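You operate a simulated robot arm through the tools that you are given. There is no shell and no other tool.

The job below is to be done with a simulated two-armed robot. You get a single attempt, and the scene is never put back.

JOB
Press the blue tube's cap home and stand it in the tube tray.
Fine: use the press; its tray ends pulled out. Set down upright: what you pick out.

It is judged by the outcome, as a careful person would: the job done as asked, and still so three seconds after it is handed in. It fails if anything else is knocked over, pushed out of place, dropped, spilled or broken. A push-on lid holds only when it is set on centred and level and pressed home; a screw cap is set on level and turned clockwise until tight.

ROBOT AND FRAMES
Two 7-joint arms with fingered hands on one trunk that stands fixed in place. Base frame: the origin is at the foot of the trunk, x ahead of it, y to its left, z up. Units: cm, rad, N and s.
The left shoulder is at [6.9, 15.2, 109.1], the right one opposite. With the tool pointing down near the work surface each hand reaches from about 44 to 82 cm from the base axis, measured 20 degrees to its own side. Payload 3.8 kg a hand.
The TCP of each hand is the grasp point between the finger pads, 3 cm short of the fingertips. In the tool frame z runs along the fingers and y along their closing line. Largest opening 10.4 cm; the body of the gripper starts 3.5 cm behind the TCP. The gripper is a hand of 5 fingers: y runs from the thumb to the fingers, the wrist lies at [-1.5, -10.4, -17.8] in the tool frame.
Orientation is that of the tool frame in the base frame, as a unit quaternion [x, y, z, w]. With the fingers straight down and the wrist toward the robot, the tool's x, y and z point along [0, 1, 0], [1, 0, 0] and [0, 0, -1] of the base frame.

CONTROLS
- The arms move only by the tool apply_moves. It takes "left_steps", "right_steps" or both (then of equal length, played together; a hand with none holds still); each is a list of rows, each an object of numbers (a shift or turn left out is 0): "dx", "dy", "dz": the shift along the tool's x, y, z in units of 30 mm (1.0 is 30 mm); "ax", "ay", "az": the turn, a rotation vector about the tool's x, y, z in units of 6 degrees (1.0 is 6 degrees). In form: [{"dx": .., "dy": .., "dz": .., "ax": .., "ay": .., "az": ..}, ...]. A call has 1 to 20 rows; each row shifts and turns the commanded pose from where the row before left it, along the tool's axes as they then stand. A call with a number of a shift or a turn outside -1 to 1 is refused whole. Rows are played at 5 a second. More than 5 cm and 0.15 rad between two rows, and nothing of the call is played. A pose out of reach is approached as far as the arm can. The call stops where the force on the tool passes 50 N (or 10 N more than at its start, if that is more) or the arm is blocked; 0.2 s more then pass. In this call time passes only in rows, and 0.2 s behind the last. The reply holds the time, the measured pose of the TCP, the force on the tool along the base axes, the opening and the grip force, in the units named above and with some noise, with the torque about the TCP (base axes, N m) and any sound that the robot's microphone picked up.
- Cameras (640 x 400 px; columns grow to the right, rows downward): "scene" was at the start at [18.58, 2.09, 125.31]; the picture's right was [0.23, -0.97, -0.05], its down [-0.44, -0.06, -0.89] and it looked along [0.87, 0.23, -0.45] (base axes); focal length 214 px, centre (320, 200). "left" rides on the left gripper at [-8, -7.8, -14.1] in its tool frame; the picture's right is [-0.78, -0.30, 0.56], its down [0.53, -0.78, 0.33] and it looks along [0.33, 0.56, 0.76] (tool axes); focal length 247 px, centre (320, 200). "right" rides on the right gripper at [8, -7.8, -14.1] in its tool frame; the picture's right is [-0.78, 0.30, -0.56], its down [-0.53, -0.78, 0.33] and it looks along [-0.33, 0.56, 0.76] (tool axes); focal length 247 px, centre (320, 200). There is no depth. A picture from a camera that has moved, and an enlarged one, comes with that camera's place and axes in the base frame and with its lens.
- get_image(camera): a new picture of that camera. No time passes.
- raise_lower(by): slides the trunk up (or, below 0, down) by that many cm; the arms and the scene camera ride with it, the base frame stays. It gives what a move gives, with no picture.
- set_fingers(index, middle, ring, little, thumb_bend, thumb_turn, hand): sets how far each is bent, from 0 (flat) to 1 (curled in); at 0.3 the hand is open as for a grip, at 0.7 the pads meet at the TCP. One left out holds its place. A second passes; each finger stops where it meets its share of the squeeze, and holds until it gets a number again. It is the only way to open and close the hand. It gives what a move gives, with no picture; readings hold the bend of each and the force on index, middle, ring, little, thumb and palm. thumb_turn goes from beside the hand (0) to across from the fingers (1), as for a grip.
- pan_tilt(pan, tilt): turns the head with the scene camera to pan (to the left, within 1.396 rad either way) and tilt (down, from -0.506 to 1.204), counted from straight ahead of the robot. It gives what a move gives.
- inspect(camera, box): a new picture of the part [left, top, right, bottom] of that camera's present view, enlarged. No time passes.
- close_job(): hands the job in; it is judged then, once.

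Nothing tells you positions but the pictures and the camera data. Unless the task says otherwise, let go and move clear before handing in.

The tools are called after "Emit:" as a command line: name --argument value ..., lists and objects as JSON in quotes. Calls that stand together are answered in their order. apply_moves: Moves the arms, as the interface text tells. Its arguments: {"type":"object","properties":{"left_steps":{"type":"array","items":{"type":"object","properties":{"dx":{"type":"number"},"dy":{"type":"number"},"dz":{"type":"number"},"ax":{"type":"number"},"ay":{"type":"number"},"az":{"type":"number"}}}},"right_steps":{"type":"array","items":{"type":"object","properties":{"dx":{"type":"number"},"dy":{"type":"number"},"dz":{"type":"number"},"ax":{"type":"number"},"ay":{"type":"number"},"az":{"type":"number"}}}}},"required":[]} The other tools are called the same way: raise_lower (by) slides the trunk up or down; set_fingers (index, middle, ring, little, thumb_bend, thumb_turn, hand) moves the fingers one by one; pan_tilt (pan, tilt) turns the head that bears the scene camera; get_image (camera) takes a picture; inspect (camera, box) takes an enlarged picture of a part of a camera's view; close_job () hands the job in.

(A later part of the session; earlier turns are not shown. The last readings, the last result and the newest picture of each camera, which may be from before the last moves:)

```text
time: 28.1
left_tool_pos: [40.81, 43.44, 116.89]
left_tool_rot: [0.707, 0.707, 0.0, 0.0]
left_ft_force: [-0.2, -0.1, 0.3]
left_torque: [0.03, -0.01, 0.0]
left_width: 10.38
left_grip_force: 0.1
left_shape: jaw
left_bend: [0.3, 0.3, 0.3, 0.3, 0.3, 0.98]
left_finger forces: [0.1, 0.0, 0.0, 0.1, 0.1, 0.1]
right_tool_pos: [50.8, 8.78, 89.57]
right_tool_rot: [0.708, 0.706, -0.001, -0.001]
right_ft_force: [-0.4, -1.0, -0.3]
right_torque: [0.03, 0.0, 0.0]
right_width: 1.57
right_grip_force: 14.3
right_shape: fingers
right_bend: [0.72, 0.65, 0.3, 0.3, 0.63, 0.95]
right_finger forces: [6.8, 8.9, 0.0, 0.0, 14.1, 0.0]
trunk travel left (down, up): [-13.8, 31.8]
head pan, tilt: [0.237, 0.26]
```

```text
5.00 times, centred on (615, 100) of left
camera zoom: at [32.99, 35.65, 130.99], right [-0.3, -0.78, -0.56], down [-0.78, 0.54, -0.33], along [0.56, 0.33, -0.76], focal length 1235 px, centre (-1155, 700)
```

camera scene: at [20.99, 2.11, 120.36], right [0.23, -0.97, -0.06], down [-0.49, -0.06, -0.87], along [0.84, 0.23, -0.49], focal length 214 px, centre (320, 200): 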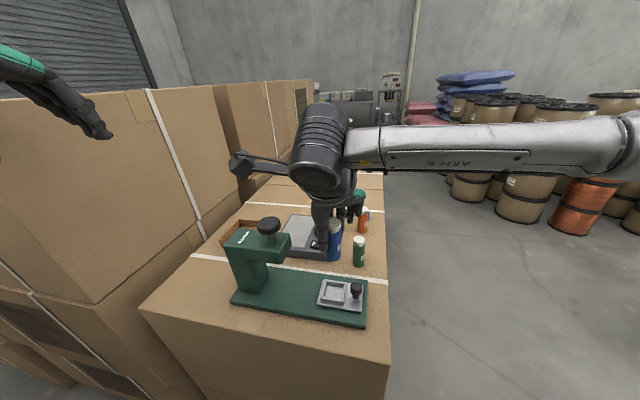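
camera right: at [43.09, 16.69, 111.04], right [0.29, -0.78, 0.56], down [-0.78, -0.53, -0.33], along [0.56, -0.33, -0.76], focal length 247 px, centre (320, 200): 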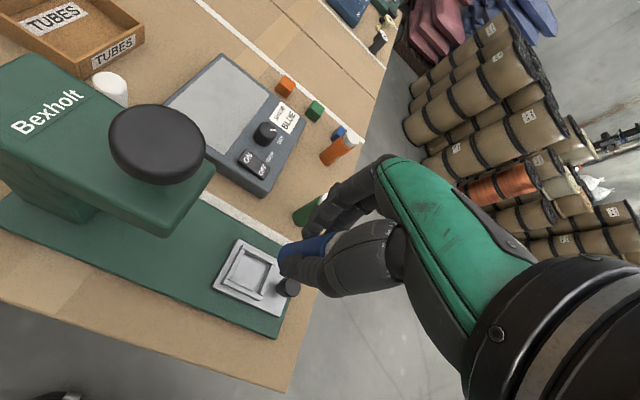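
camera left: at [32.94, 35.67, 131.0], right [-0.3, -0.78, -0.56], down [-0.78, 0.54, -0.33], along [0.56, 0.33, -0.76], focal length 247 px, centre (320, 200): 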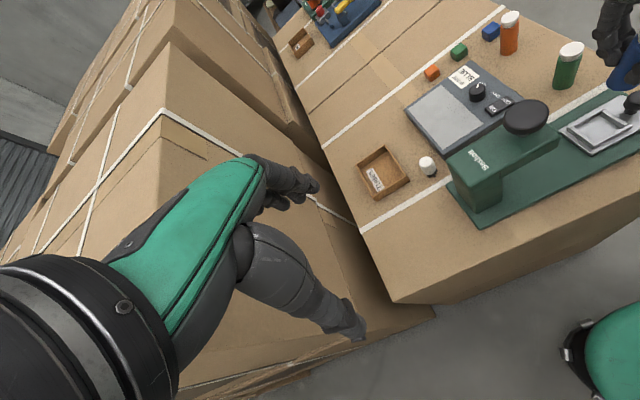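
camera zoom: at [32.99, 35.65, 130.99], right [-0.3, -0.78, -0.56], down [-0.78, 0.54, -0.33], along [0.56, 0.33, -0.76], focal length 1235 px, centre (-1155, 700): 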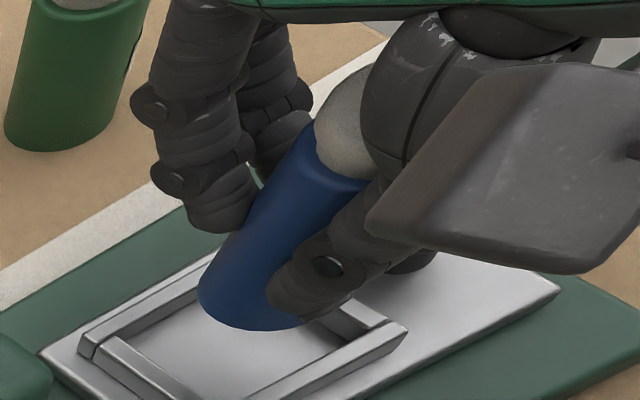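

Emit:
inspect --camera "left" --box '[590, 70, 640, 130]'

Emit:
inspect --camera "right" --box '[270, 200, 350, 270]'

Emit:
inspect --camera "left" --box '[540, 30, 600, 100]'

```text
6.67 times, centred on (615, 100) of left
camera zoom: at [32.99, 35.65, 130.99], right [-0.3, -0.78, -0.56], down [-0.78, 0.54, -0.33], along [0.56, 0.33, -0.76], focal length 1646 px, centre (-1647, 867)
```

zoom: 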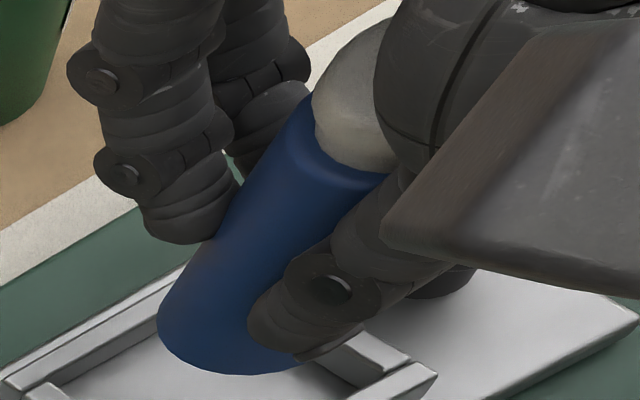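

```text
5.71 times, centred on (310, 235) of right
camera zoom: at [42.89, 16.82, 103.7], right [0.3, -0.78, 0.56], down [-0.78, -0.53, -0.33], along [0.55, -0.33, -0.76], focal length 1411 px, centre (377, 0)
```

zoom: 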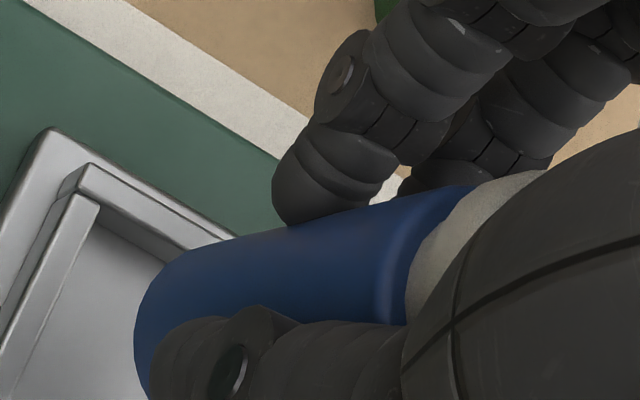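

```text
5.71 times, centred on (570, 65) of left
camera zoom: at [32.99, 35.65, 130.99], right [-0.3, -0.78, -0.56], down [-0.78, 0.54, -0.33], along [0.56, 0.33, -0.76], focal length 1411 px, centre (-1109, 971)
```

zoom: 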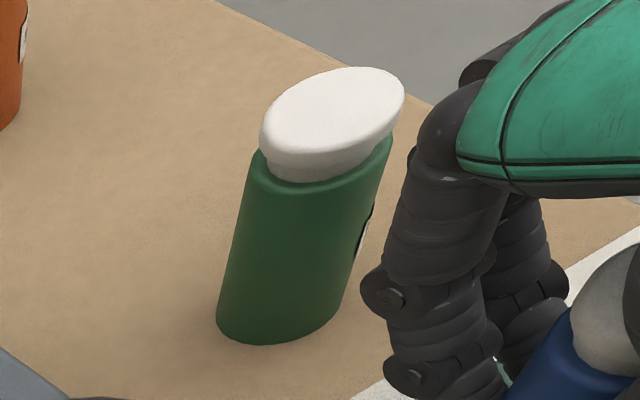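

The tube hangs about 5° out of plumb in the grip, with its bottom leaning forward. I'll tilt the hand to bring the tube vertical before lowering it.

Emit:
apply_moves --right_steps '[{"ax": 0.4, "ay": -0.14}, {"ax": 0.4, "ay": -0.14}]'

Emit:
inspect --camera "left" --box '[590, 70, 640, 130]'

Emit:
inspect --camera "right" --box '[220, 180, 350, 290]'

Emit:
inspect --camera "scene" --box '[315, 245, 365, 305]'

```text
time: 28.7
left_tool_pos: [40.86, 43.53, 116.91]
left_tool_rot: [0.708, 0.706, 0.0, 0.001]
left_ft_force: [-0.4, 0.0, 0.0]
left_torque: [0.02, -0.01, -0.01]
left_width: 10.36
left_grip_force: 0.2
left_shape: jaw
left_bend: [0.3, 0.3, 0.3, 0.3, 0.3, 0.98]
left_finger forces: [0.0, 0.0, 0.1, 0.1, 0.0, 0.0]
right_tool_pos: [50.81, 8.72, 89.56]
right_tool_rot: [0.707, 0.706, -0.04, -0.02]
right_ft_force: [-0.3, -1.2, -0.3]
right_torque: [-0.02, -0.02, 0.03]
right_width: 1.57
right_grip_force: 15.1
right_shape: fingers
right_bend: [0.73, 0.65, 0.3, 0.3, 0.63, 0.95]
right_finger forces: [6.9, 9.1, 0.0, 0.0, 14.0, 0.0]
trunk travel left (down, up): [-13.8, 31.8]
head pan, tilt: [0.237, 0.26]
```

```text
6.67 times, centred on (615, 100) of left
camera zoom: at [32.99, 35.65, 130.99], right [-0.3, -0.78, -0.56], down [-0.78, 0.54, -0.33], along [0.56, 0.33, -0.76], focal length 1646 px, centre (-1647, 867)
```

zoom: 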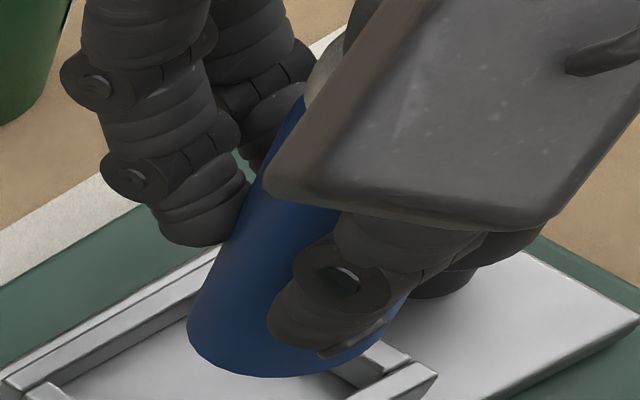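

```text
3.64 times, centred on (285, 235) of right
camera zoom: at [44.09, 17.2, 104.09], right [0.34, -0.76, 0.55], down [-0.8, -0.54, -0.25], along [0.49, -0.36, -0.8], focal length 898 px, centre (447, 73)
```

zoom: 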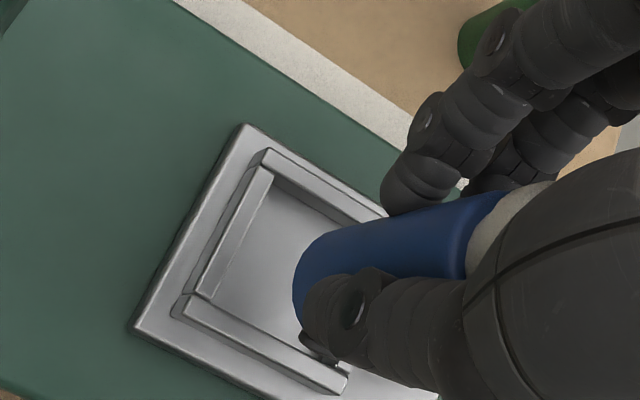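

```text
6.67 times, centred on (340, 275) of scene
camera zoom: at [21.03, 2.1, 120.35], right [0.23, -0.97, -0.06], down [-0.49, -0.06, -0.87], along [0.84, 0.23, -0.49], focal length 1430 px, centre (187, -300)
```

zoom: 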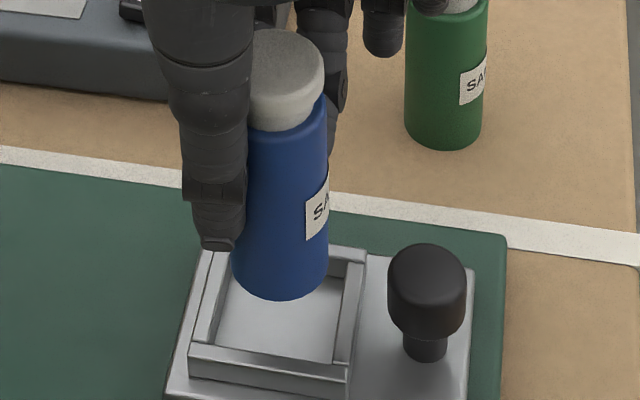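

Tube is vertical now. I'll lower it to just above the frame's top so the offset can be judged without parallax.

Emit:
apply_moves --right_steps '[{"dz": 0.2}, {"dz": 0.2}]'

Emit:
inspect --camera "left" --box '[580, 70, 640, 140]'

Emit:
inspect --camera "right" --box '[230, 180, 360, 290]'

Emit:
inspect --camera "scene" --box '[315, 255, 365, 305]'

```text
time: 29.3
left_tool_pos: [40.79, 43.56, 116.87]
left_tool_rot: [0.707, 0.707, 0.001, 0.0]
left_ft_force: [-0.2, -0.5, -0.4]
left_torque: [0.0, 0.01, -0.03]
left_width: 10.35
left_grip_force: 0.0
left_shape: jaw
left_bend: [0.3, 0.3, 0.3, 0.3, 0.3, 0.98]
left_finger forces: [0.0, 0.0, 0.0, 0.0, 0.0, 0.0]
right_tool_pos: [50.7, 8.63, 88.42]
right_tool_rot: [0.707, 0.706, -0.04, -0.019]
right_ft_force: [0.6, -0.7, -1.4]
right_torque: [-0.01, 0.01, -0.02]
right_width: 1.59
right_grip_force: 14.7
right_shape: fingers
right_bend: [0.73, 0.65, 0.3, 0.3, 0.63, 0.95]
right_finger forces: [6.9, 9.0, 0.0, 0.0, 14.0, 0.0]
trunk travel left (down, up): [-13.8, 31.8]
head pan, tilt: [0.237, 0.26]
```

```text
5.71 times, centred on (610, 105) of left
camera zoom: at [32.98, 35.65, 130.99], right [-0.3, -0.78, -0.56], down [-0.78, 0.54, -0.33], along [0.56, 0.33, -0.76], focal length 1411 px, centre (-1337, 743)
```

zoom: 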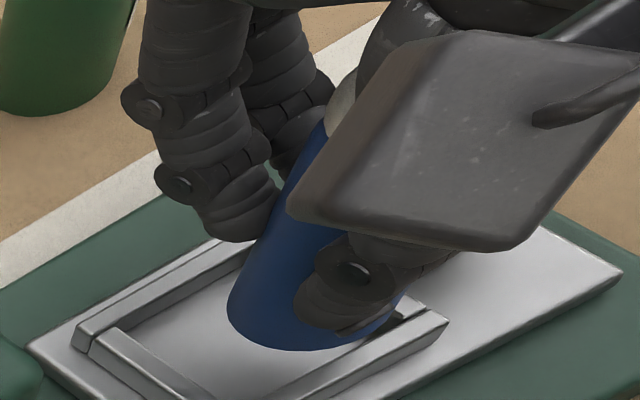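

```text
3.64 times, centred on (295, 235) of right
camera zoom: at [43.96, 17.14, 102.91], right [0.34, -0.76, 0.55], down [-0.8, -0.54, -0.25], along [0.49, -0.36, -0.8], focal length 898 px, centre (411, 73)
```

zoom: 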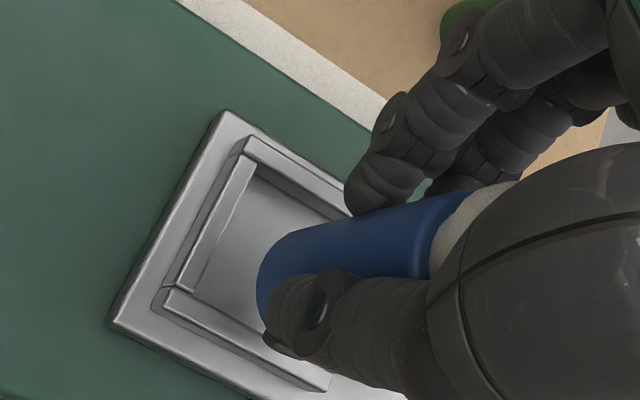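

```text
8.00 times, centred on (340, 280) of scene
camera zoom: at [21.03, 2.09, 120.35], right [0.23, -0.97, -0.06], down [-0.49, -0.06, -0.87], along [0.84, 0.23, -0.49], focal length 1716 px, centre (160, -440)
```

zoom: 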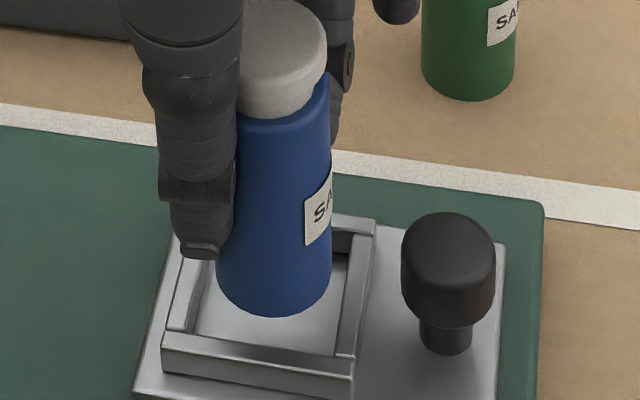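

Emit:
apply_moves --right_steps '[{"dz": 0.15}]'

Emit:
inspect --camera "left" --box '[580, 80, 640, 150]'

Emit:
inspect --camera "right" --box '[230, 200, 330, 300]'

Emit:
inspect --camera "scene" --box '[320, 265, 360, 300]'

```text
time: 29.7
left_tool_pos: [40.84, 43.5, 117.0]
left_tool_rot: [0.708, 0.707, 0.0, 0.0]
left_ft_force: [0.0, -0.1, -0.2]
left_torque: [0.02, 0.0, 0.02]
left_width: 10.36
left_grip_force: 0.2
left_shape: jaw
left_bend: [0.3, 0.3, 0.3, 0.3, 0.3, 0.98]
left_finger forces: [0.0, 0.1, 0.1, 0.0, 0.0, 0.0]
right_tool_pos: [50.52, 8.74, 88.01]
right_tool_rot: [0.707, 0.706, -0.041, -0.02]
right_ft_force: [-0.5, -0.3, -0.9]
right_torque: [0.01, -0.03, -0.01]
right_width: 1.57
right_grip_force: 15.2
right_shape: fingers
right_bend: [0.73, 0.65, 0.3, 0.3, 0.63, 0.95]
right_finger forces: [6.9, 9.0, 0.0, 0.1, 13.9, 0.0]
trunk travel left (down, up): [-13.8, 31.8]
head pan, tilt: [0.237, 0.26]
```

```text
5.71 times, centred on (610, 115) of left
camera zoom: at [32.99, 35.65, 130.99], right [-0.3, -0.78, -0.56], down [-0.78, 0.54, -0.33], along [0.56, 0.33, -0.76], focal length 1411 px, centre (-1337, 686)
```

zoom: 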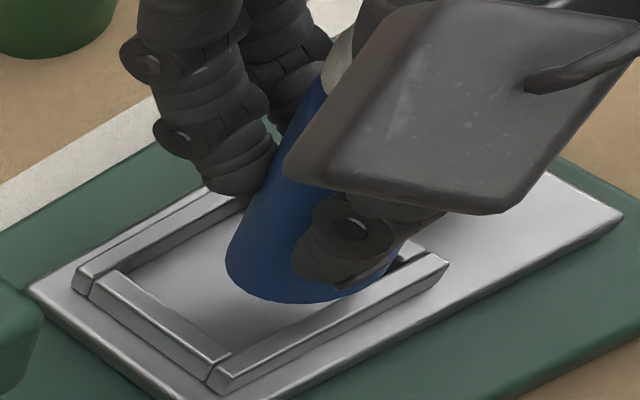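

```text
4.00 times, centred on (280, 250) of right
camera zoom: at [43.9, 17.14, 102.48], right [0.34, -0.76, 0.55], down [-0.8, -0.54, -0.25], along [0.49, -0.36, -0.8], focal length 988 px, centre (480, 0)
```

zoom: 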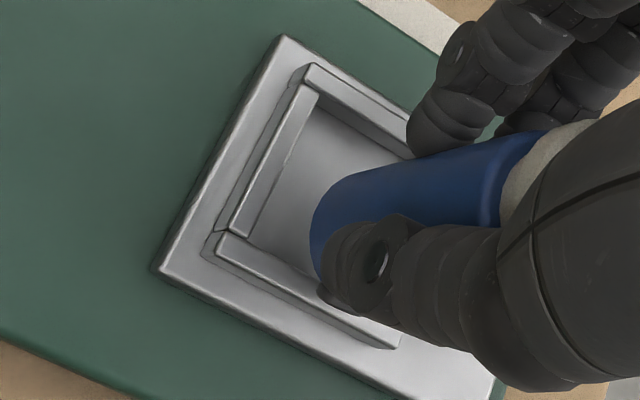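

```text
11.43 times, centred on (340, 282) of scene
camera zoom: at [21.04, 2.09, 120.34], right [0.23, -0.97, -0.06], down [-0.49, -0.06, -0.87], along [0.84, 0.23, -0.49], focal length 2451 px, centre (91, -743)
```

zoom: 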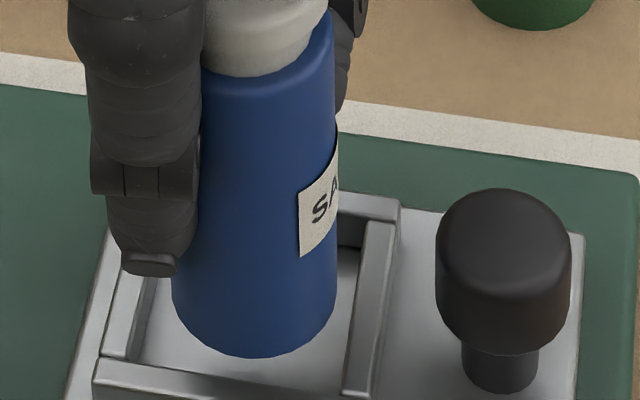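

With the frame fully visible now, all three cameras agree that the tube needs to shift about +0.45 cm in x and +0.35 cm in y. I'll apply that and re-check.

Emit:
apply_moves --right_steps '[{"dx": 0.12, "dy": 0.155}]'

Emit:
inspect --camera "left" --box '[580, 80, 640, 150]'

Emit:
inspect --camera "right" --box '[230, 200, 330, 300]'

Emit:
inspect --camera "scene" --box '[315, 265, 355, 305]'

```text
time: 30.1
left_tool_pos: [40.9, 43.47, 116.98]
left_tool_rot: [0.708, 0.706, -0.001, 0.001]
left_ft_force: [-0.4, 0.2, 0.9]
left_torque: [0.0, 0.01, 0.01]
left_width: 10.36
left_grip_force: 0.0
left_shape: jaw
left_bend: [0.3, 0.3, 0.3, 0.3, 0.3, 0.98]
left_finger forces: [0.1, 0.1, 0.0, 0.1, 0.0, 0.1]
right_tool_pos: [51.0, 9.13, 87.95]
right_tool_rot: [0.707, 0.706, -0.04, -0.019]
right_ft_force: [0.2, 0.7, -1.2]
right_torque: [0.0, 0.02, 0.0]
right_width: 1.58
right_grip_force: 15.5
right_shape: fingers
right_bend: [0.73, 0.65, 0.3, 0.3, 0.63, 0.95]
right_finger forces: [6.9, 9.0, 0.1, 0.0, 14.0, 0.1]
trunk travel left (down, up): [-13.8, 31.8]
head pan, tilt: [0.237, 0.26]
```

```text
5.71 times, centred on (610, 115) of left
camera zoom: at [32.99, 35.67, 130.98], right [-0.3, -0.78, -0.56], down [-0.78, 0.54, -0.33], along [0.56, 0.33, -0.76], focal length 1411 px, centre (-1337, 686)
```

zoom: 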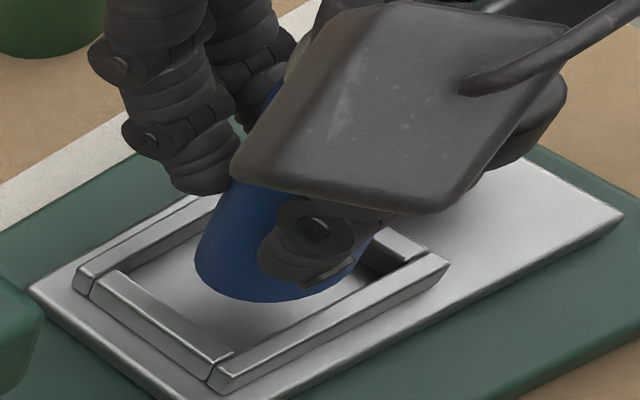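

```text
4.00 times, centred on (280, 250) of right
camera zoom: at [44.34, 17.52, 102.43], right [0.34, -0.76, 0.55], down [-0.8, -0.54, -0.25], along [0.49, -0.36, -0.8], focal length 988 px, centre (480, 0)
```

zoom: 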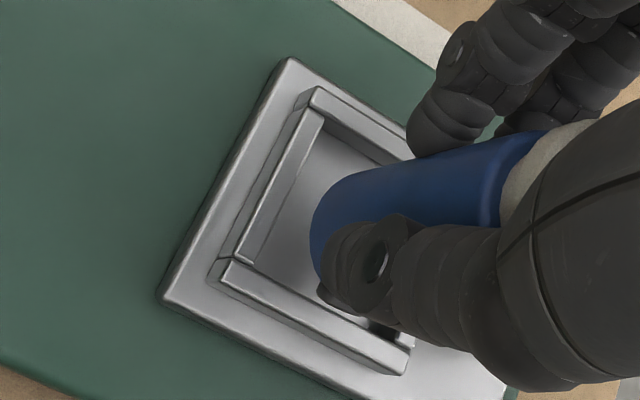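

```text
10.00 times, centred on (335, 285) of scene
camera zoom: at [21.04, 2.11, 120.34], right [0.23, -0.97, -0.06], down [-0.49, -0.06, -0.87], along [0.84, 0.23, -0.49], focal length 2145 px, centre (170, -650)
```

zoom: 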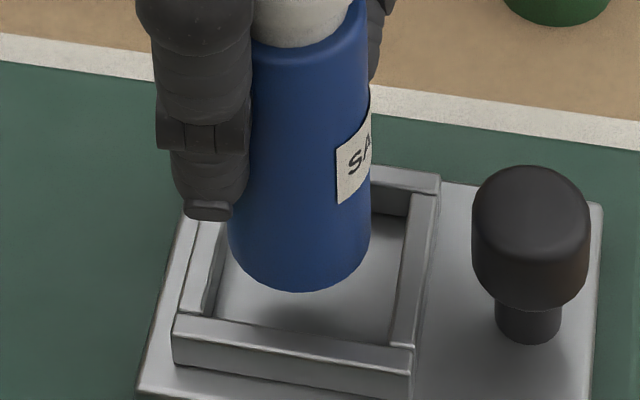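

All views now agree the tube is centred over the pocket to within about 0.15 cm. I'll lower it into the pocket slowly, watching the force.

Emit:
apply_moves --right_steps '[{"dy": 0.02, "dz": 0.12}, {"dz": 0.12}, {"dz": 0.1}]'

Emit:
inspect --camera "left" --box '[580, 80, 640, 150]'

Emit:
inspect --camera "right" --box '[230, 200, 330, 300]'

Emit:
inspect --camera "scene" --box '[315, 265, 355, 305]'

```text
time: 30.9
left_tool_pos: [40.87, 43.48, 116.86]
left_tool_rot: [0.708, 0.707, 0.0, 0.0]
left_ft_force: [0.1, -0.6, 0.3]
left_torque: [0.01, 0.01, 0.01]
left_width: 10.38
left_grip_force: 0.0
left_shape: jaw
left_bend: [0.3, 0.3, 0.3, 0.3, 0.3, 0.98]
left_finger forces: [0.1, 0.0, 0.0, 0.1, 0.0, 0.1]
right_tool_pos: [50.95, 9.01, 86.91]
right_tool_rot: [0.707, 0.706, -0.04, -0.019]
right_ft_force: [0.6, 1.0, -2.0]
right_torque: [0.02, -0.01, -0.03]
right_width: 1.59
right_grip_force: 15.3
right_shape: fingers
right_bend: [0.73, 0.65, 0.3, 0.3, 0.63, 0.95]
right_finger forces: [7.0, 9.0, 0.0, 0.0, 14.0, 0.1]
trunk travel left (down, up): [-13.8, 31.8]
head pan, tilt: [0.237, 0.26]
```

```text
5.71 times, centred on (610, 115) of left
camera zoom: at [32.98, 35.64, 130.99], right [-0.3, -0.78, -0.56], down [-0.78, 0.54, -0.33], along [0.56, 0.33, -0.76], focal length 1411 px, centre (-1337, 686)
```

zoom: 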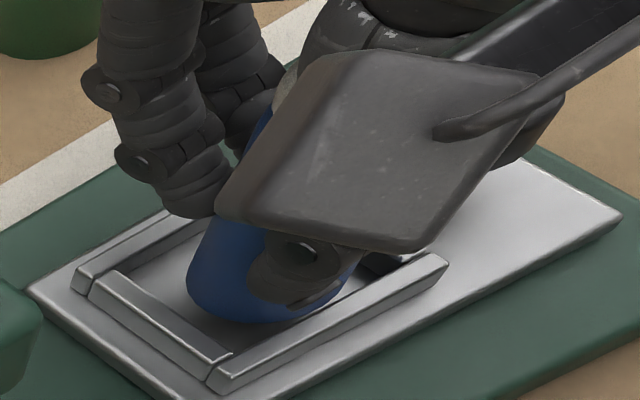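

```text
4.00 times, centred on (280, 250) of right
camera zoom: at [44.31, 17.48, 101.43], right [0.34, -0.76, 0.55], down [-0.8, -0.54, -0.25], along [0.49, -0.36, -0.8], focal length 988 px, centre (480, 0)
```

zoom: 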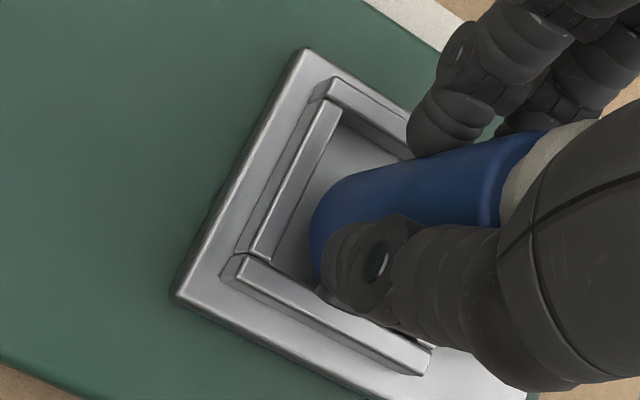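

```text
10.00 times, centred on (335, 285) of scene
camera zoom: at [21.02, 2.09, 120.35], right [0.23, -0.97, -0.06], down [-0.49, -0.06, -0.87], along [0.84, 0.23, -0.49], focal length 2145 px, centre (170, -650)
```

zoom: 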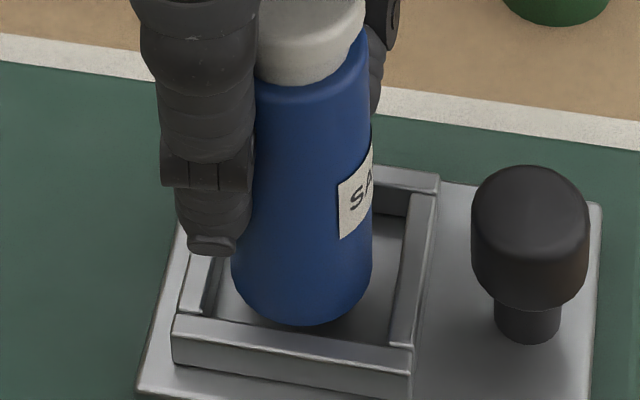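

Emit:
apply_moves --right_steps '[{"dz": 0.08}, {"dz": 0.08}]'

Emit:
inspect --camera "right" --box '[260, 190, 340, 270]'

Emit:
inspect --camera "scene" --box '[315, 265, 355, 305]'

Emit:
inspect --camera "left" --box '[580, 90, 630, 140]'

```text
time: 31.5
left_tool_pos: [40.65, 43.56, 116.95]
left_tool_rot: [0.708, 0.706, 0.0, 0.001]
left_ft_force: [-0.1, 0.5, 0.1]
left_torque: [0.02, -0.04, 0.0]
left_width: 10.38
left_grip_force: 0.1
left_shape: jaw
left_bend: [0.3, 0.3, 0.3, 0.3, 0.3, 0.98]
left_finger forces: [0.0, 0.0, 0.1, 0.1, 0.1, 0.0]
right_tool_pos: [50.99, 9.01, 86.7]
right_tool_rot: [0.707, 0.706, -0.038, -0.019]
right_ft_force: [3.0, -0.8, 8.4]
right_torque: [0.06, 0.07, -0.01]
right_width: 1.52
right_grip_force: 16.7
right_shape: fingers
right_bend: [0.73, 0.72, 0.3, 0.3, 0.64, 0.94]
right_finger forces: [8.3, 10.4, 0.1, 0.0, 14.2, 0.0]
trunk travel left (down, up): [-13.8, 31.8]
head pan, tilt: [0.237, 0.26]
```

```text
5.00 times, centred on (300, 230) of right
camera zoom: at [44.29, 17.46, 101.15], right [0.34, -0.76, 0.55], down [-0.8, -0.54, -0.25], along [0.49, -0.36, -0.79], focal length 1235 px, centre (420, 50)
```

zoom: 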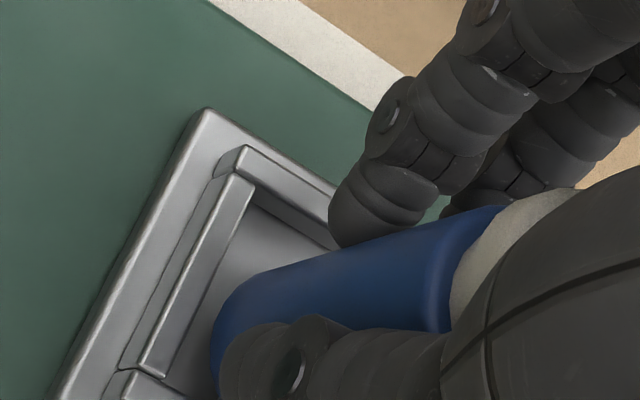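

```text
10.00 times, centred on (335, 285) of scene
camera zoom: at [20.96, 2.08, 120.38], right [0.23, -0.97, -0.06], down [-0.49, -0.06, -0.87], along [0.84, 0.23, -0.49], focal length 2145 px, centre (170, -650)
```

zoom: 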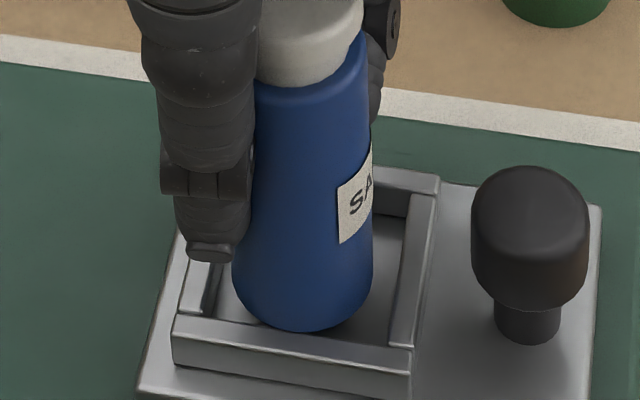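

```text
8.00 times, centred on (605, 115) of left
camera zoom: at [32.9, 35.64, 131.04], right [-0.3, -0.78, -0.56], down [-0.78, 0.54, -0.33], along [0.56, 0.33, -0.76], focal length 1976 px, centre (-1960, 880)
```

zoom: 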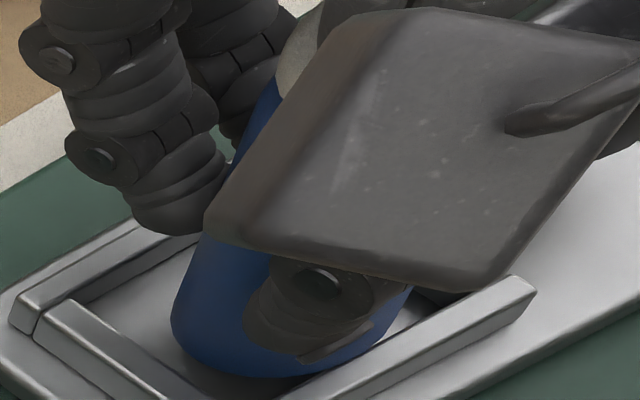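

I felt about 8 N of upward contact, so something touched before the tube seated. I'll look closely before going on.

Emit:
inspect --camera "scene" --box '[325, 275, 350, 300]'

Emit:
inspect --camera "right" --box '[270, 210, 340, 290]'

Emit:
inspect --camera "left" --box '[585, 100, 615, 140]'

```text
16.00 times, centred on (338, 288) of scene
camera zoom: at [20.96, 2.08, 120.38], right [0.23, -0.97, -0.06], down [-0.49, -0.06, -0.87], along [0.84, 0.23, -0.49], focal length 3432 px, centre (40, -1200)
```

zoom: 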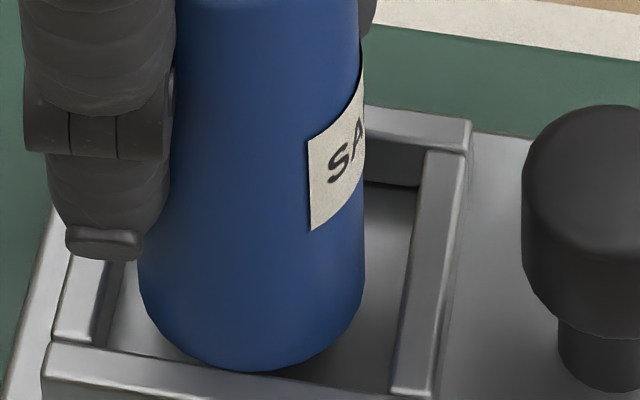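

```text
5.00 times, centred on (305, 250) of right
camera zoom: at [44.29, 17.46, 101.15], right [0.34, -0.76, 0.55], down [-0.8, -0.54, -0.25], along [0.49, -0.36, -0.79], focal length 1235 px, centre (395, -50)
```

zoom: 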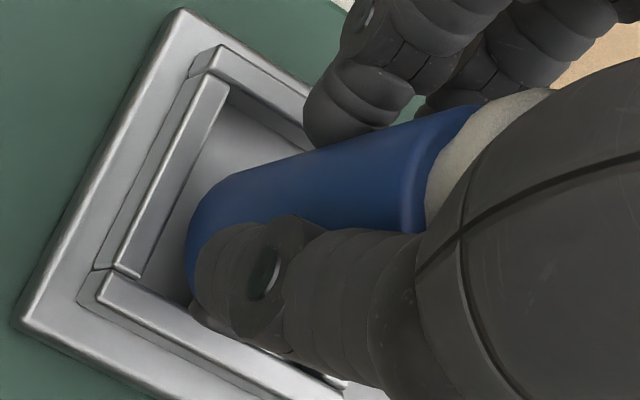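

```text
10.00 times, centred on (600, 120) of left
camera zoom: at [32.9, 35.64, 131.04], right [-0.3, -0.78, -0.56], down [-0.78, 0.54, -0.33], along [0.56, 0.33, -0.76], focal length 2470 px, centre (-2480, 1000)
```

zoom: 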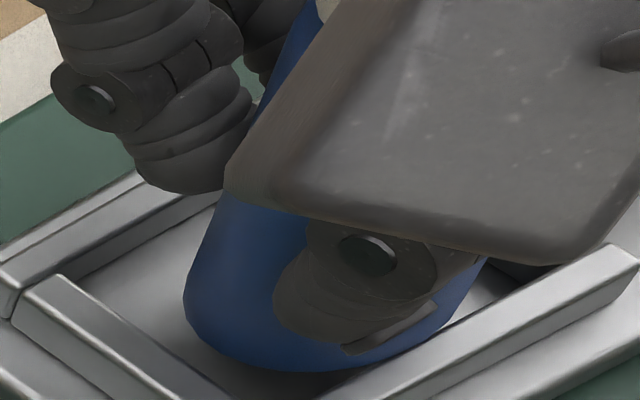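

The middle fingertip is resting on the far wall of the frame, and the tube bottom is already well inside the pocket, about half a centimetre above its floor. I'll ease the hand up a touch, then open the fingers gently so the tube settles within the walls.

Emit:
apply_moves --right_steps '[{"dz": -0.06}]'

Emit:
set_fingers --hand "right" --index 0.64 --middle 0.62 --thumb_bend 0.6

Emit:
inspect --camera "scene" --box '[315, 255, 355, 305]'

Emit:
inspect --camera "right" --box '[270, 190, 370, 290]'

Emit:
inspect --camera "left" --box '[580, 90, 630, 140]'

```text
time: 31.9
left_tool_pos: [40.84, 43.43, 117.01]
left_tool_rot: [0.707, 0.707, -0.001, 0.0]
left_ft_force: [0.3, -0.9, -1.2]
left_torque: [0.0, -0.01, 0.04]
left_width: 10.34
left_grip_force: 0.1
left_shape: jaw
left_bend: [0.3, 0.3, 0.3, 0.3, 0.3, 0.98]
left_finger forces: [0.0, 0.0, 0.1, 0.0, 0.0, 0.1]
right_tool_pos: [50.93, 9.04, 86.5]
right_tool_rot: [0.706, 0.706, -0.04, -0.019]
right_ft_force: [1.9, -0.1, 6.0]
right_torque: [0.04, 0.06, 0.02]
right_width: 1.51
right_grip_force: 16.1
right_shape: fingers
right_bend: [0.73, 0.72, 0.3, 0.3, 0.64, 0.94]
right_finger forces: [7.9, 9.6, 0.0, 0.1, 14.2, 0.0]
trunk travel left (down, up): [-13.8, 31.8]
head pan, tilt: [0.237, 0.26]
```

```text
time: 32.9
left_tool_pos: [40.83, 43.51, 117.01]
left_tool_rot: [0.708, 0.706, -0.001, 0.0]
left_ft_force: [0.5, 0.1, 0.3]
left_torque: [0.02, 0.07, 0.02]
left_width: 10.35
left_grip_force: 0.1
left_shape: jaw
left_bend: [0.3, 0.3, 0.3, 0.3, 0.3, 0.98]
left_finger forces: [0.1, 0.0, 0.1, 0.1, 0.0, 0.1]
right_tool_pos: [50.91, 8.94, 86.62]
right_tool_rot: [0.706, 0.707, -0.041, -0.019]
right_ft_force: [1.2, 0.7, -1.0]
right_torque: [0.01, 0.0, 0.04]
right_width: 2.18
right_grip_force: 0.9
right_shape: fingers
right_bend: [0.64, 0.62, 0.3, 0.3, 0.6, 0.97]
right_finger forces: [0.0, 0.5, 0.1, 0.0, 0.4, 0.0]
trunk travel left (down, up): [-13.8, 31.8]
head pan, tilt: [0.237, 0.26]
```

```text
8.00 times, centred on (335, 280) of scene
camera zoom: at [21.02, 2.09, 120.35], right [0.23, -0.97, -0.06], down [-0.49, -0.06, -0.87], along [0.84, 0.23, -0.49], focal length 1716 px, centre (200, -440)
```

zoom: 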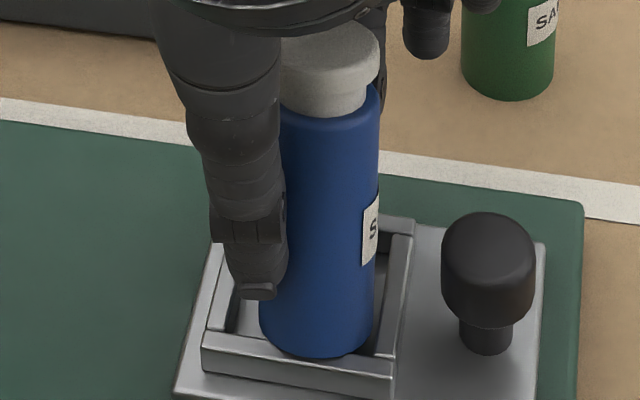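

```text
4.00 times, centred on (320, 240) of right
camera zoom: at [44.32, 17.47, 101.14], right [0.34, -0.76, 0.55], down [-0.8, -0.54, -0.25], along [0.49, -0.36, -0.8], focal length 988 px, centre (320, 40)
```

zoom: 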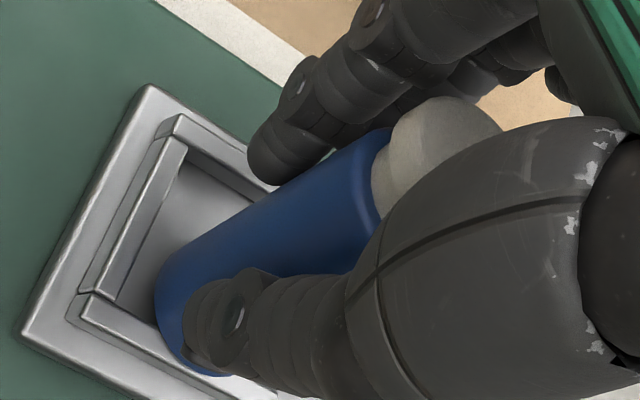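

```text
8.00 times, centred on (605, 115) of left
camera zoom: at [32.97, 35.65, 130.99], right [-0.3, -0.78, -0.56], down [-0.78, 0.54, -0.33], along [0.56, 0.33, -0.76], focal length 1976 px, centre (-1960, 880)
```

zoom: 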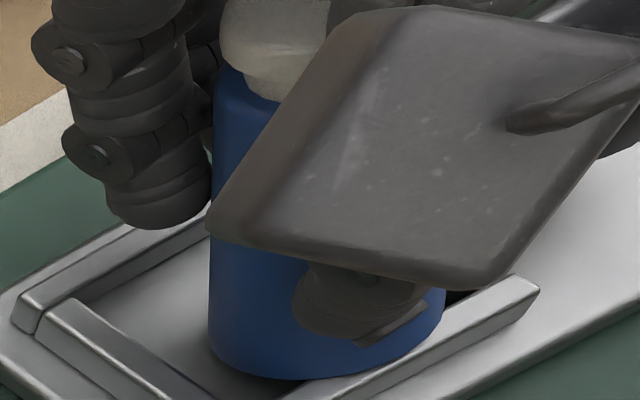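

The tube's lower edge caught on the near wall and it is leaning between the fingers, with the cap still on. I'll re-grip it gently before doing anything else.

Emit:
set_fingers --hand "right" --index 0.74 --middle 0.74 --thumb_bend 0.74

Emit:
inspect --camera "scene" --box '[315, 255, 355, 305]'

Emit:
inspect --camera "right" --box '[270, 190, 370, 290]'

Emit:
inspect --camera "left" --box '[580, 90, 630, 140]'

```text
time: 33.9
left_tool_pos: [40.74, 43.64, 116.97]
left_tool_rot: [0.708, 0.706, 0.0, 0.0]
left_ft_force: [0.2, 0.3, 0.0]
left_torque: [0.0, -0.01, 0.01]
left_width: 10.35
left_grip_force: 0.0
left_shape: jaw
left_bend: [0.3, 0.3, 0.3, 0.3, 0.3, 0.98]
left_finger forces: [0.1, 0.0, 0.0, 0.0, 0.0, 0.0]
right_tool_pos: [50.94, 9.02, 86.63]
right_tool_rot: [0.706, 0.707, -0.041, -0.02]
right_ft_force: [-0.7, -0.5, -0.5]
right_torque: [0.02, -0.02, 0.0]
right_width: 1.42
right_grip_force: 14.6
right_shape: fingers
right_bend: [0.73, 0.72, 0.3, 0.3, 0.62, 0.94]
right_finger forces: [6.9, 9.2, 0.0, 0.1, 13.1, 0.0]
trunk travel left (down, up): [-13.8, 31.8]
head pan, tilt: [0.237, 0.26]
```

```text
8.00 times, centred on (335, 280) of scene
camera zoom: at [21.02, 2.09, 120.35], right [0.23, -0.97, -0.06], down [-0.49, -0.06, -0.87], along [0.84, 0.23, -0.49], focal length 1716 px, centre (200, -440)
```

zoom: 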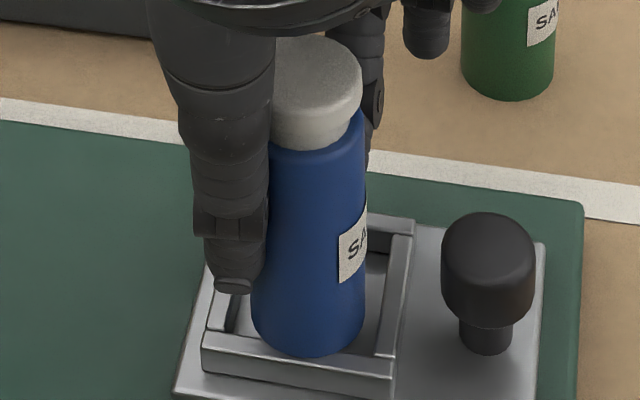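

```text
4.00 times, centred on (320, 240) of right
camera zoom: at [44.33, 17.46, 101.15], right [0.34, -0.76, 0.55], down [-0.8, -0.54, -0.25], along [0.49, -0.36, -0.8], focal length 988 px, centre (320, 40)
```

zoom: 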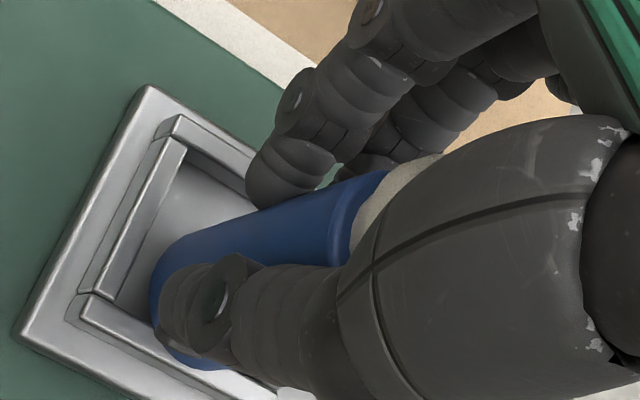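

```text
8.00 times, centred on (605, 115) of left
camera zoom: at [32.97, 35.64, 131.0], right [-0.3, -0.78, -0.56], down [-0.78, 0.54, -0.33], along [0.56, 0.33, -0.76], focal length 1976 px, centre (-1960, 880)
```

zoom: 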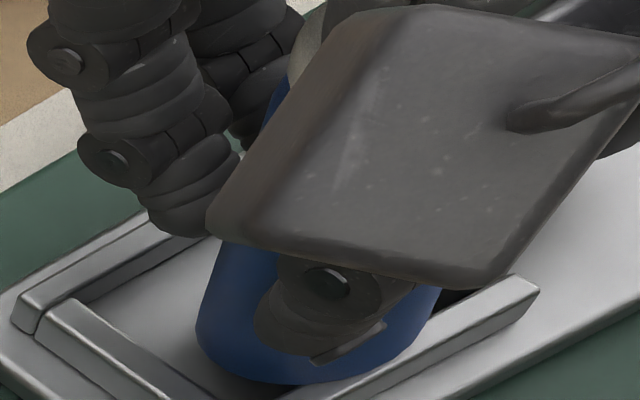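

Re-gripped at 14.6 N with the cap on. The fix is to set the tube back on the open table and grip it higher, so the fingertips clear the frame walls. Lifting straight up first.

Emit:
apply_moves --right_steps '[{"dz": -0.1}, {"dz": -0.2}, {"dz": -0.4}, {"dz": -0.5}]'

Emit:
inspect --camera "scene" --box '[300, 230, 380, 310]'

Emit:
inspect --camera "left" --box '[560, 50, 640, 140]'

Emit:
inspect --camera "right" --box '[220, 170, 370, 290]'

```text
time: 34.9
left_tool_pos: [40.79, 43.43, 116.96]
left_tool_rot: [0.708, 0.707, 0.0, 0.0]
left_ft_force: [-0.2, -0.2, -0.5]
left_torque: [0.01, -0.04, 0.02]
left_width: 10.33
left_grip_force: 0.1
left_shape: jaw
left_bend: [0.3, 0.3, 0.3, 0.3, 0.3, 0.98]
left_finger forces: [0.0, 0.0, 0.0, 0.0, 0.0, 0.0]
right_tool_pos: [51.39, 9.06, 90.16]
right_tool_rot: [0.707, 0.706, -0.041, -0.019]
right_ft_force: [0.8, -0.2, -0.5]
right_torque: [0.01, -0.06, 0.01]
right_width: 1.42
right_grip_force: 14.8
right_shape: fingers
right_bend: [0.73, 0.72, 0.3, 0.3, 0.62, 0.94]
right_finger forces: [6.8, 9.0, 0.1, 0.0, 13.1, 0.0]
trunk travel left (down, up): [-13.8, 31.8]
head pan, tilt: [0.237, 0.26]
```

```text
5.00 times, centred on (340, 270) of scene
camera zoom: at [21.0, 2.09, 120.35], right [0.23, -0.97, -0.06], down [-0.49, -0.06, -0.87], along [0.84, 0.23, -0.49], focal length 1072 px, centre (220, -150)
```

zoom: 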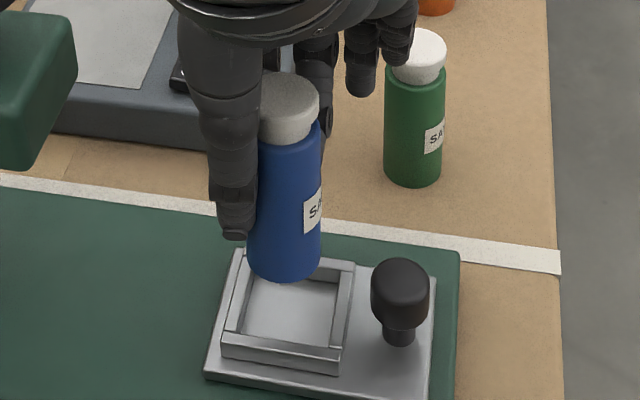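

```text
4.44 times, centred on (600, 95) of left
camera zoom: at [32.95, 35.65, 131.0], right [-0.3, -0.78, -0.56], down [-0.78, 0.54, -0.33], along [0.56, 0.33, -0.76], focal length 1098 px, centre (-924, 667)
```

zoom: 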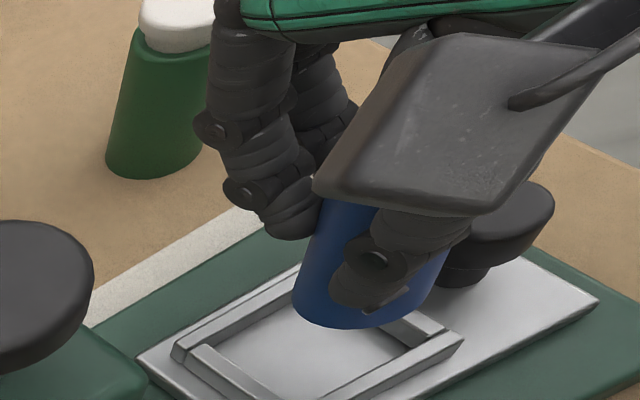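

```text
3.33 times, centred on (295, 230) of right
camera zoom: at [44.59, 17.56, 104.76], right [0.34, -0.76, 0.55], down [-0.8, -0.54, -0.25], along [0.49, -0.36, -0.8], focal length 823 px, centre (403, 100)
```

zoom: 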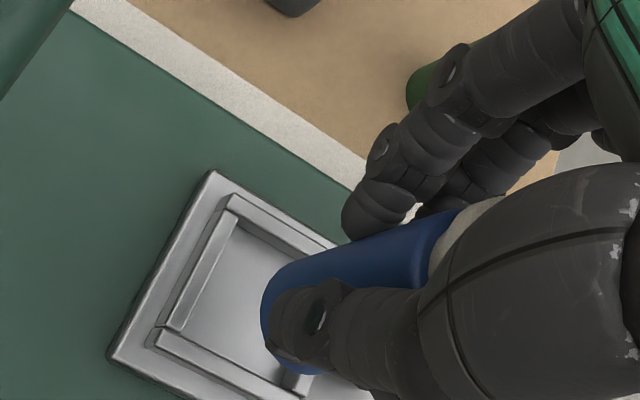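

The tube slid about 0.5 cm lower in the grip, which is just the extra clearance I needed, so there's no need to go back to the table. It now leans about 4° the other way. I'll undo most of the hand tilt to make it plumb and re-measure.

Emit:
apply_moves --right_steps '[{"ax": -0.35, "ay": -0.08}, {"ax": -0.35, "ay": -0.08}]'

Emit:
inspect --camera "scene" --box '[310, 245, 370, 310]'

Emit:
inspect --camera "left" --box '[575, 70, 640, 145]'

Emit:
inspect --camera "right" --box '[230, 180, 350, 290]'

```text
time: 35.5
left_tool_pos: [40.72, 43.48, 117.0]
left_tool_rot: [0.708, 0.706, 0.0, 0.0]
left_ft_force: [-0.1, 0.3, -0.5]
left_torque: [0.02, -0.01, -0.02]
left_width: 10.37
left_grip_force: 0.2
left_shape: jaw
left_bend: [0.3, 0.3, 0.3, 0.3, 0.3, 0.98]
left_finger forces: [0.0, 0.1, 0.0, 0.1, 0.1, 0.0]
right_tool_pos: [51.36, 9.15, 90.31]
right_tool_rot: [0.706, 0.707, -0.019, 0.012]
right_ft_force: [-0.5, 0.2, -0.3]
right_torque: [0.03, -0.02, -0.01]
right_width: 1.4
right_grip_force: 14.6
right_shape: fingers
right_bend: [0.73, 0.72, 0.3, 0.3, 0.62, 0.94]
right_finger forces: [6.7, 9.0, 0.0, 0.1, 13.1, 0.0]
trunk travel left (down, up): [-13.8, 31.8]
head pan, tilt: [0.237, 0.26]
```

```text
6.15 times, centred on (340, 278) of scene
camera zoom: at [21.02, 2.1, 120.35], right [0.23, -0.97, -0.06], down [-0.49, -0.06, -0.87], along [0.84, 0.23, -0.49], focal length 1320 px, centre (197, -277)
```

zoom: 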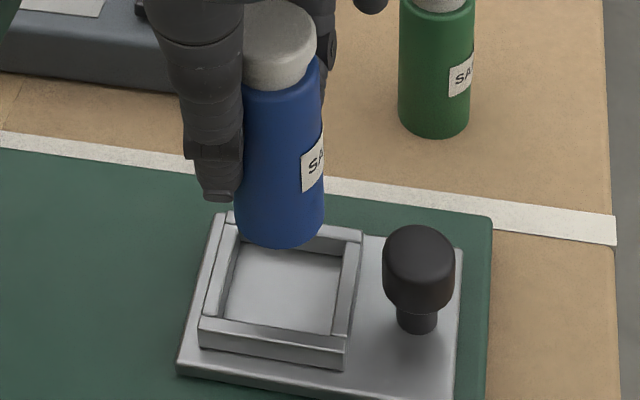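

```text
5.33 times, centred on (608, 108) of left
camera zoom: at [32.96, 35.65, 131.0], right [-0.3, -0.78, -0.56], down [-0.78, 0.54, -0.33], along [0.56, 0.33, -0.76], focal length 1317 px, centre (-1213, 693)
```

zoom: 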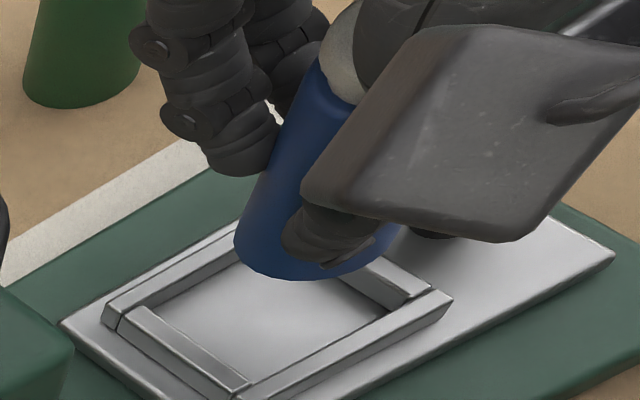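

```text
3.64 times, centred on (290, 235) of right
camera zoom: at [43.57, 17.8, 104.07], right [0.3, -0.75, 0.59], down [-0.78, -0.55, -0.3], along [0.55, -0.37, -0.75], focal length 898 px, centre (429, 73)
```

zoom: 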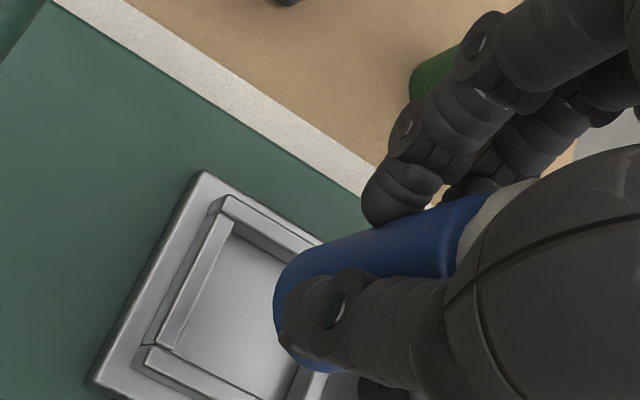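

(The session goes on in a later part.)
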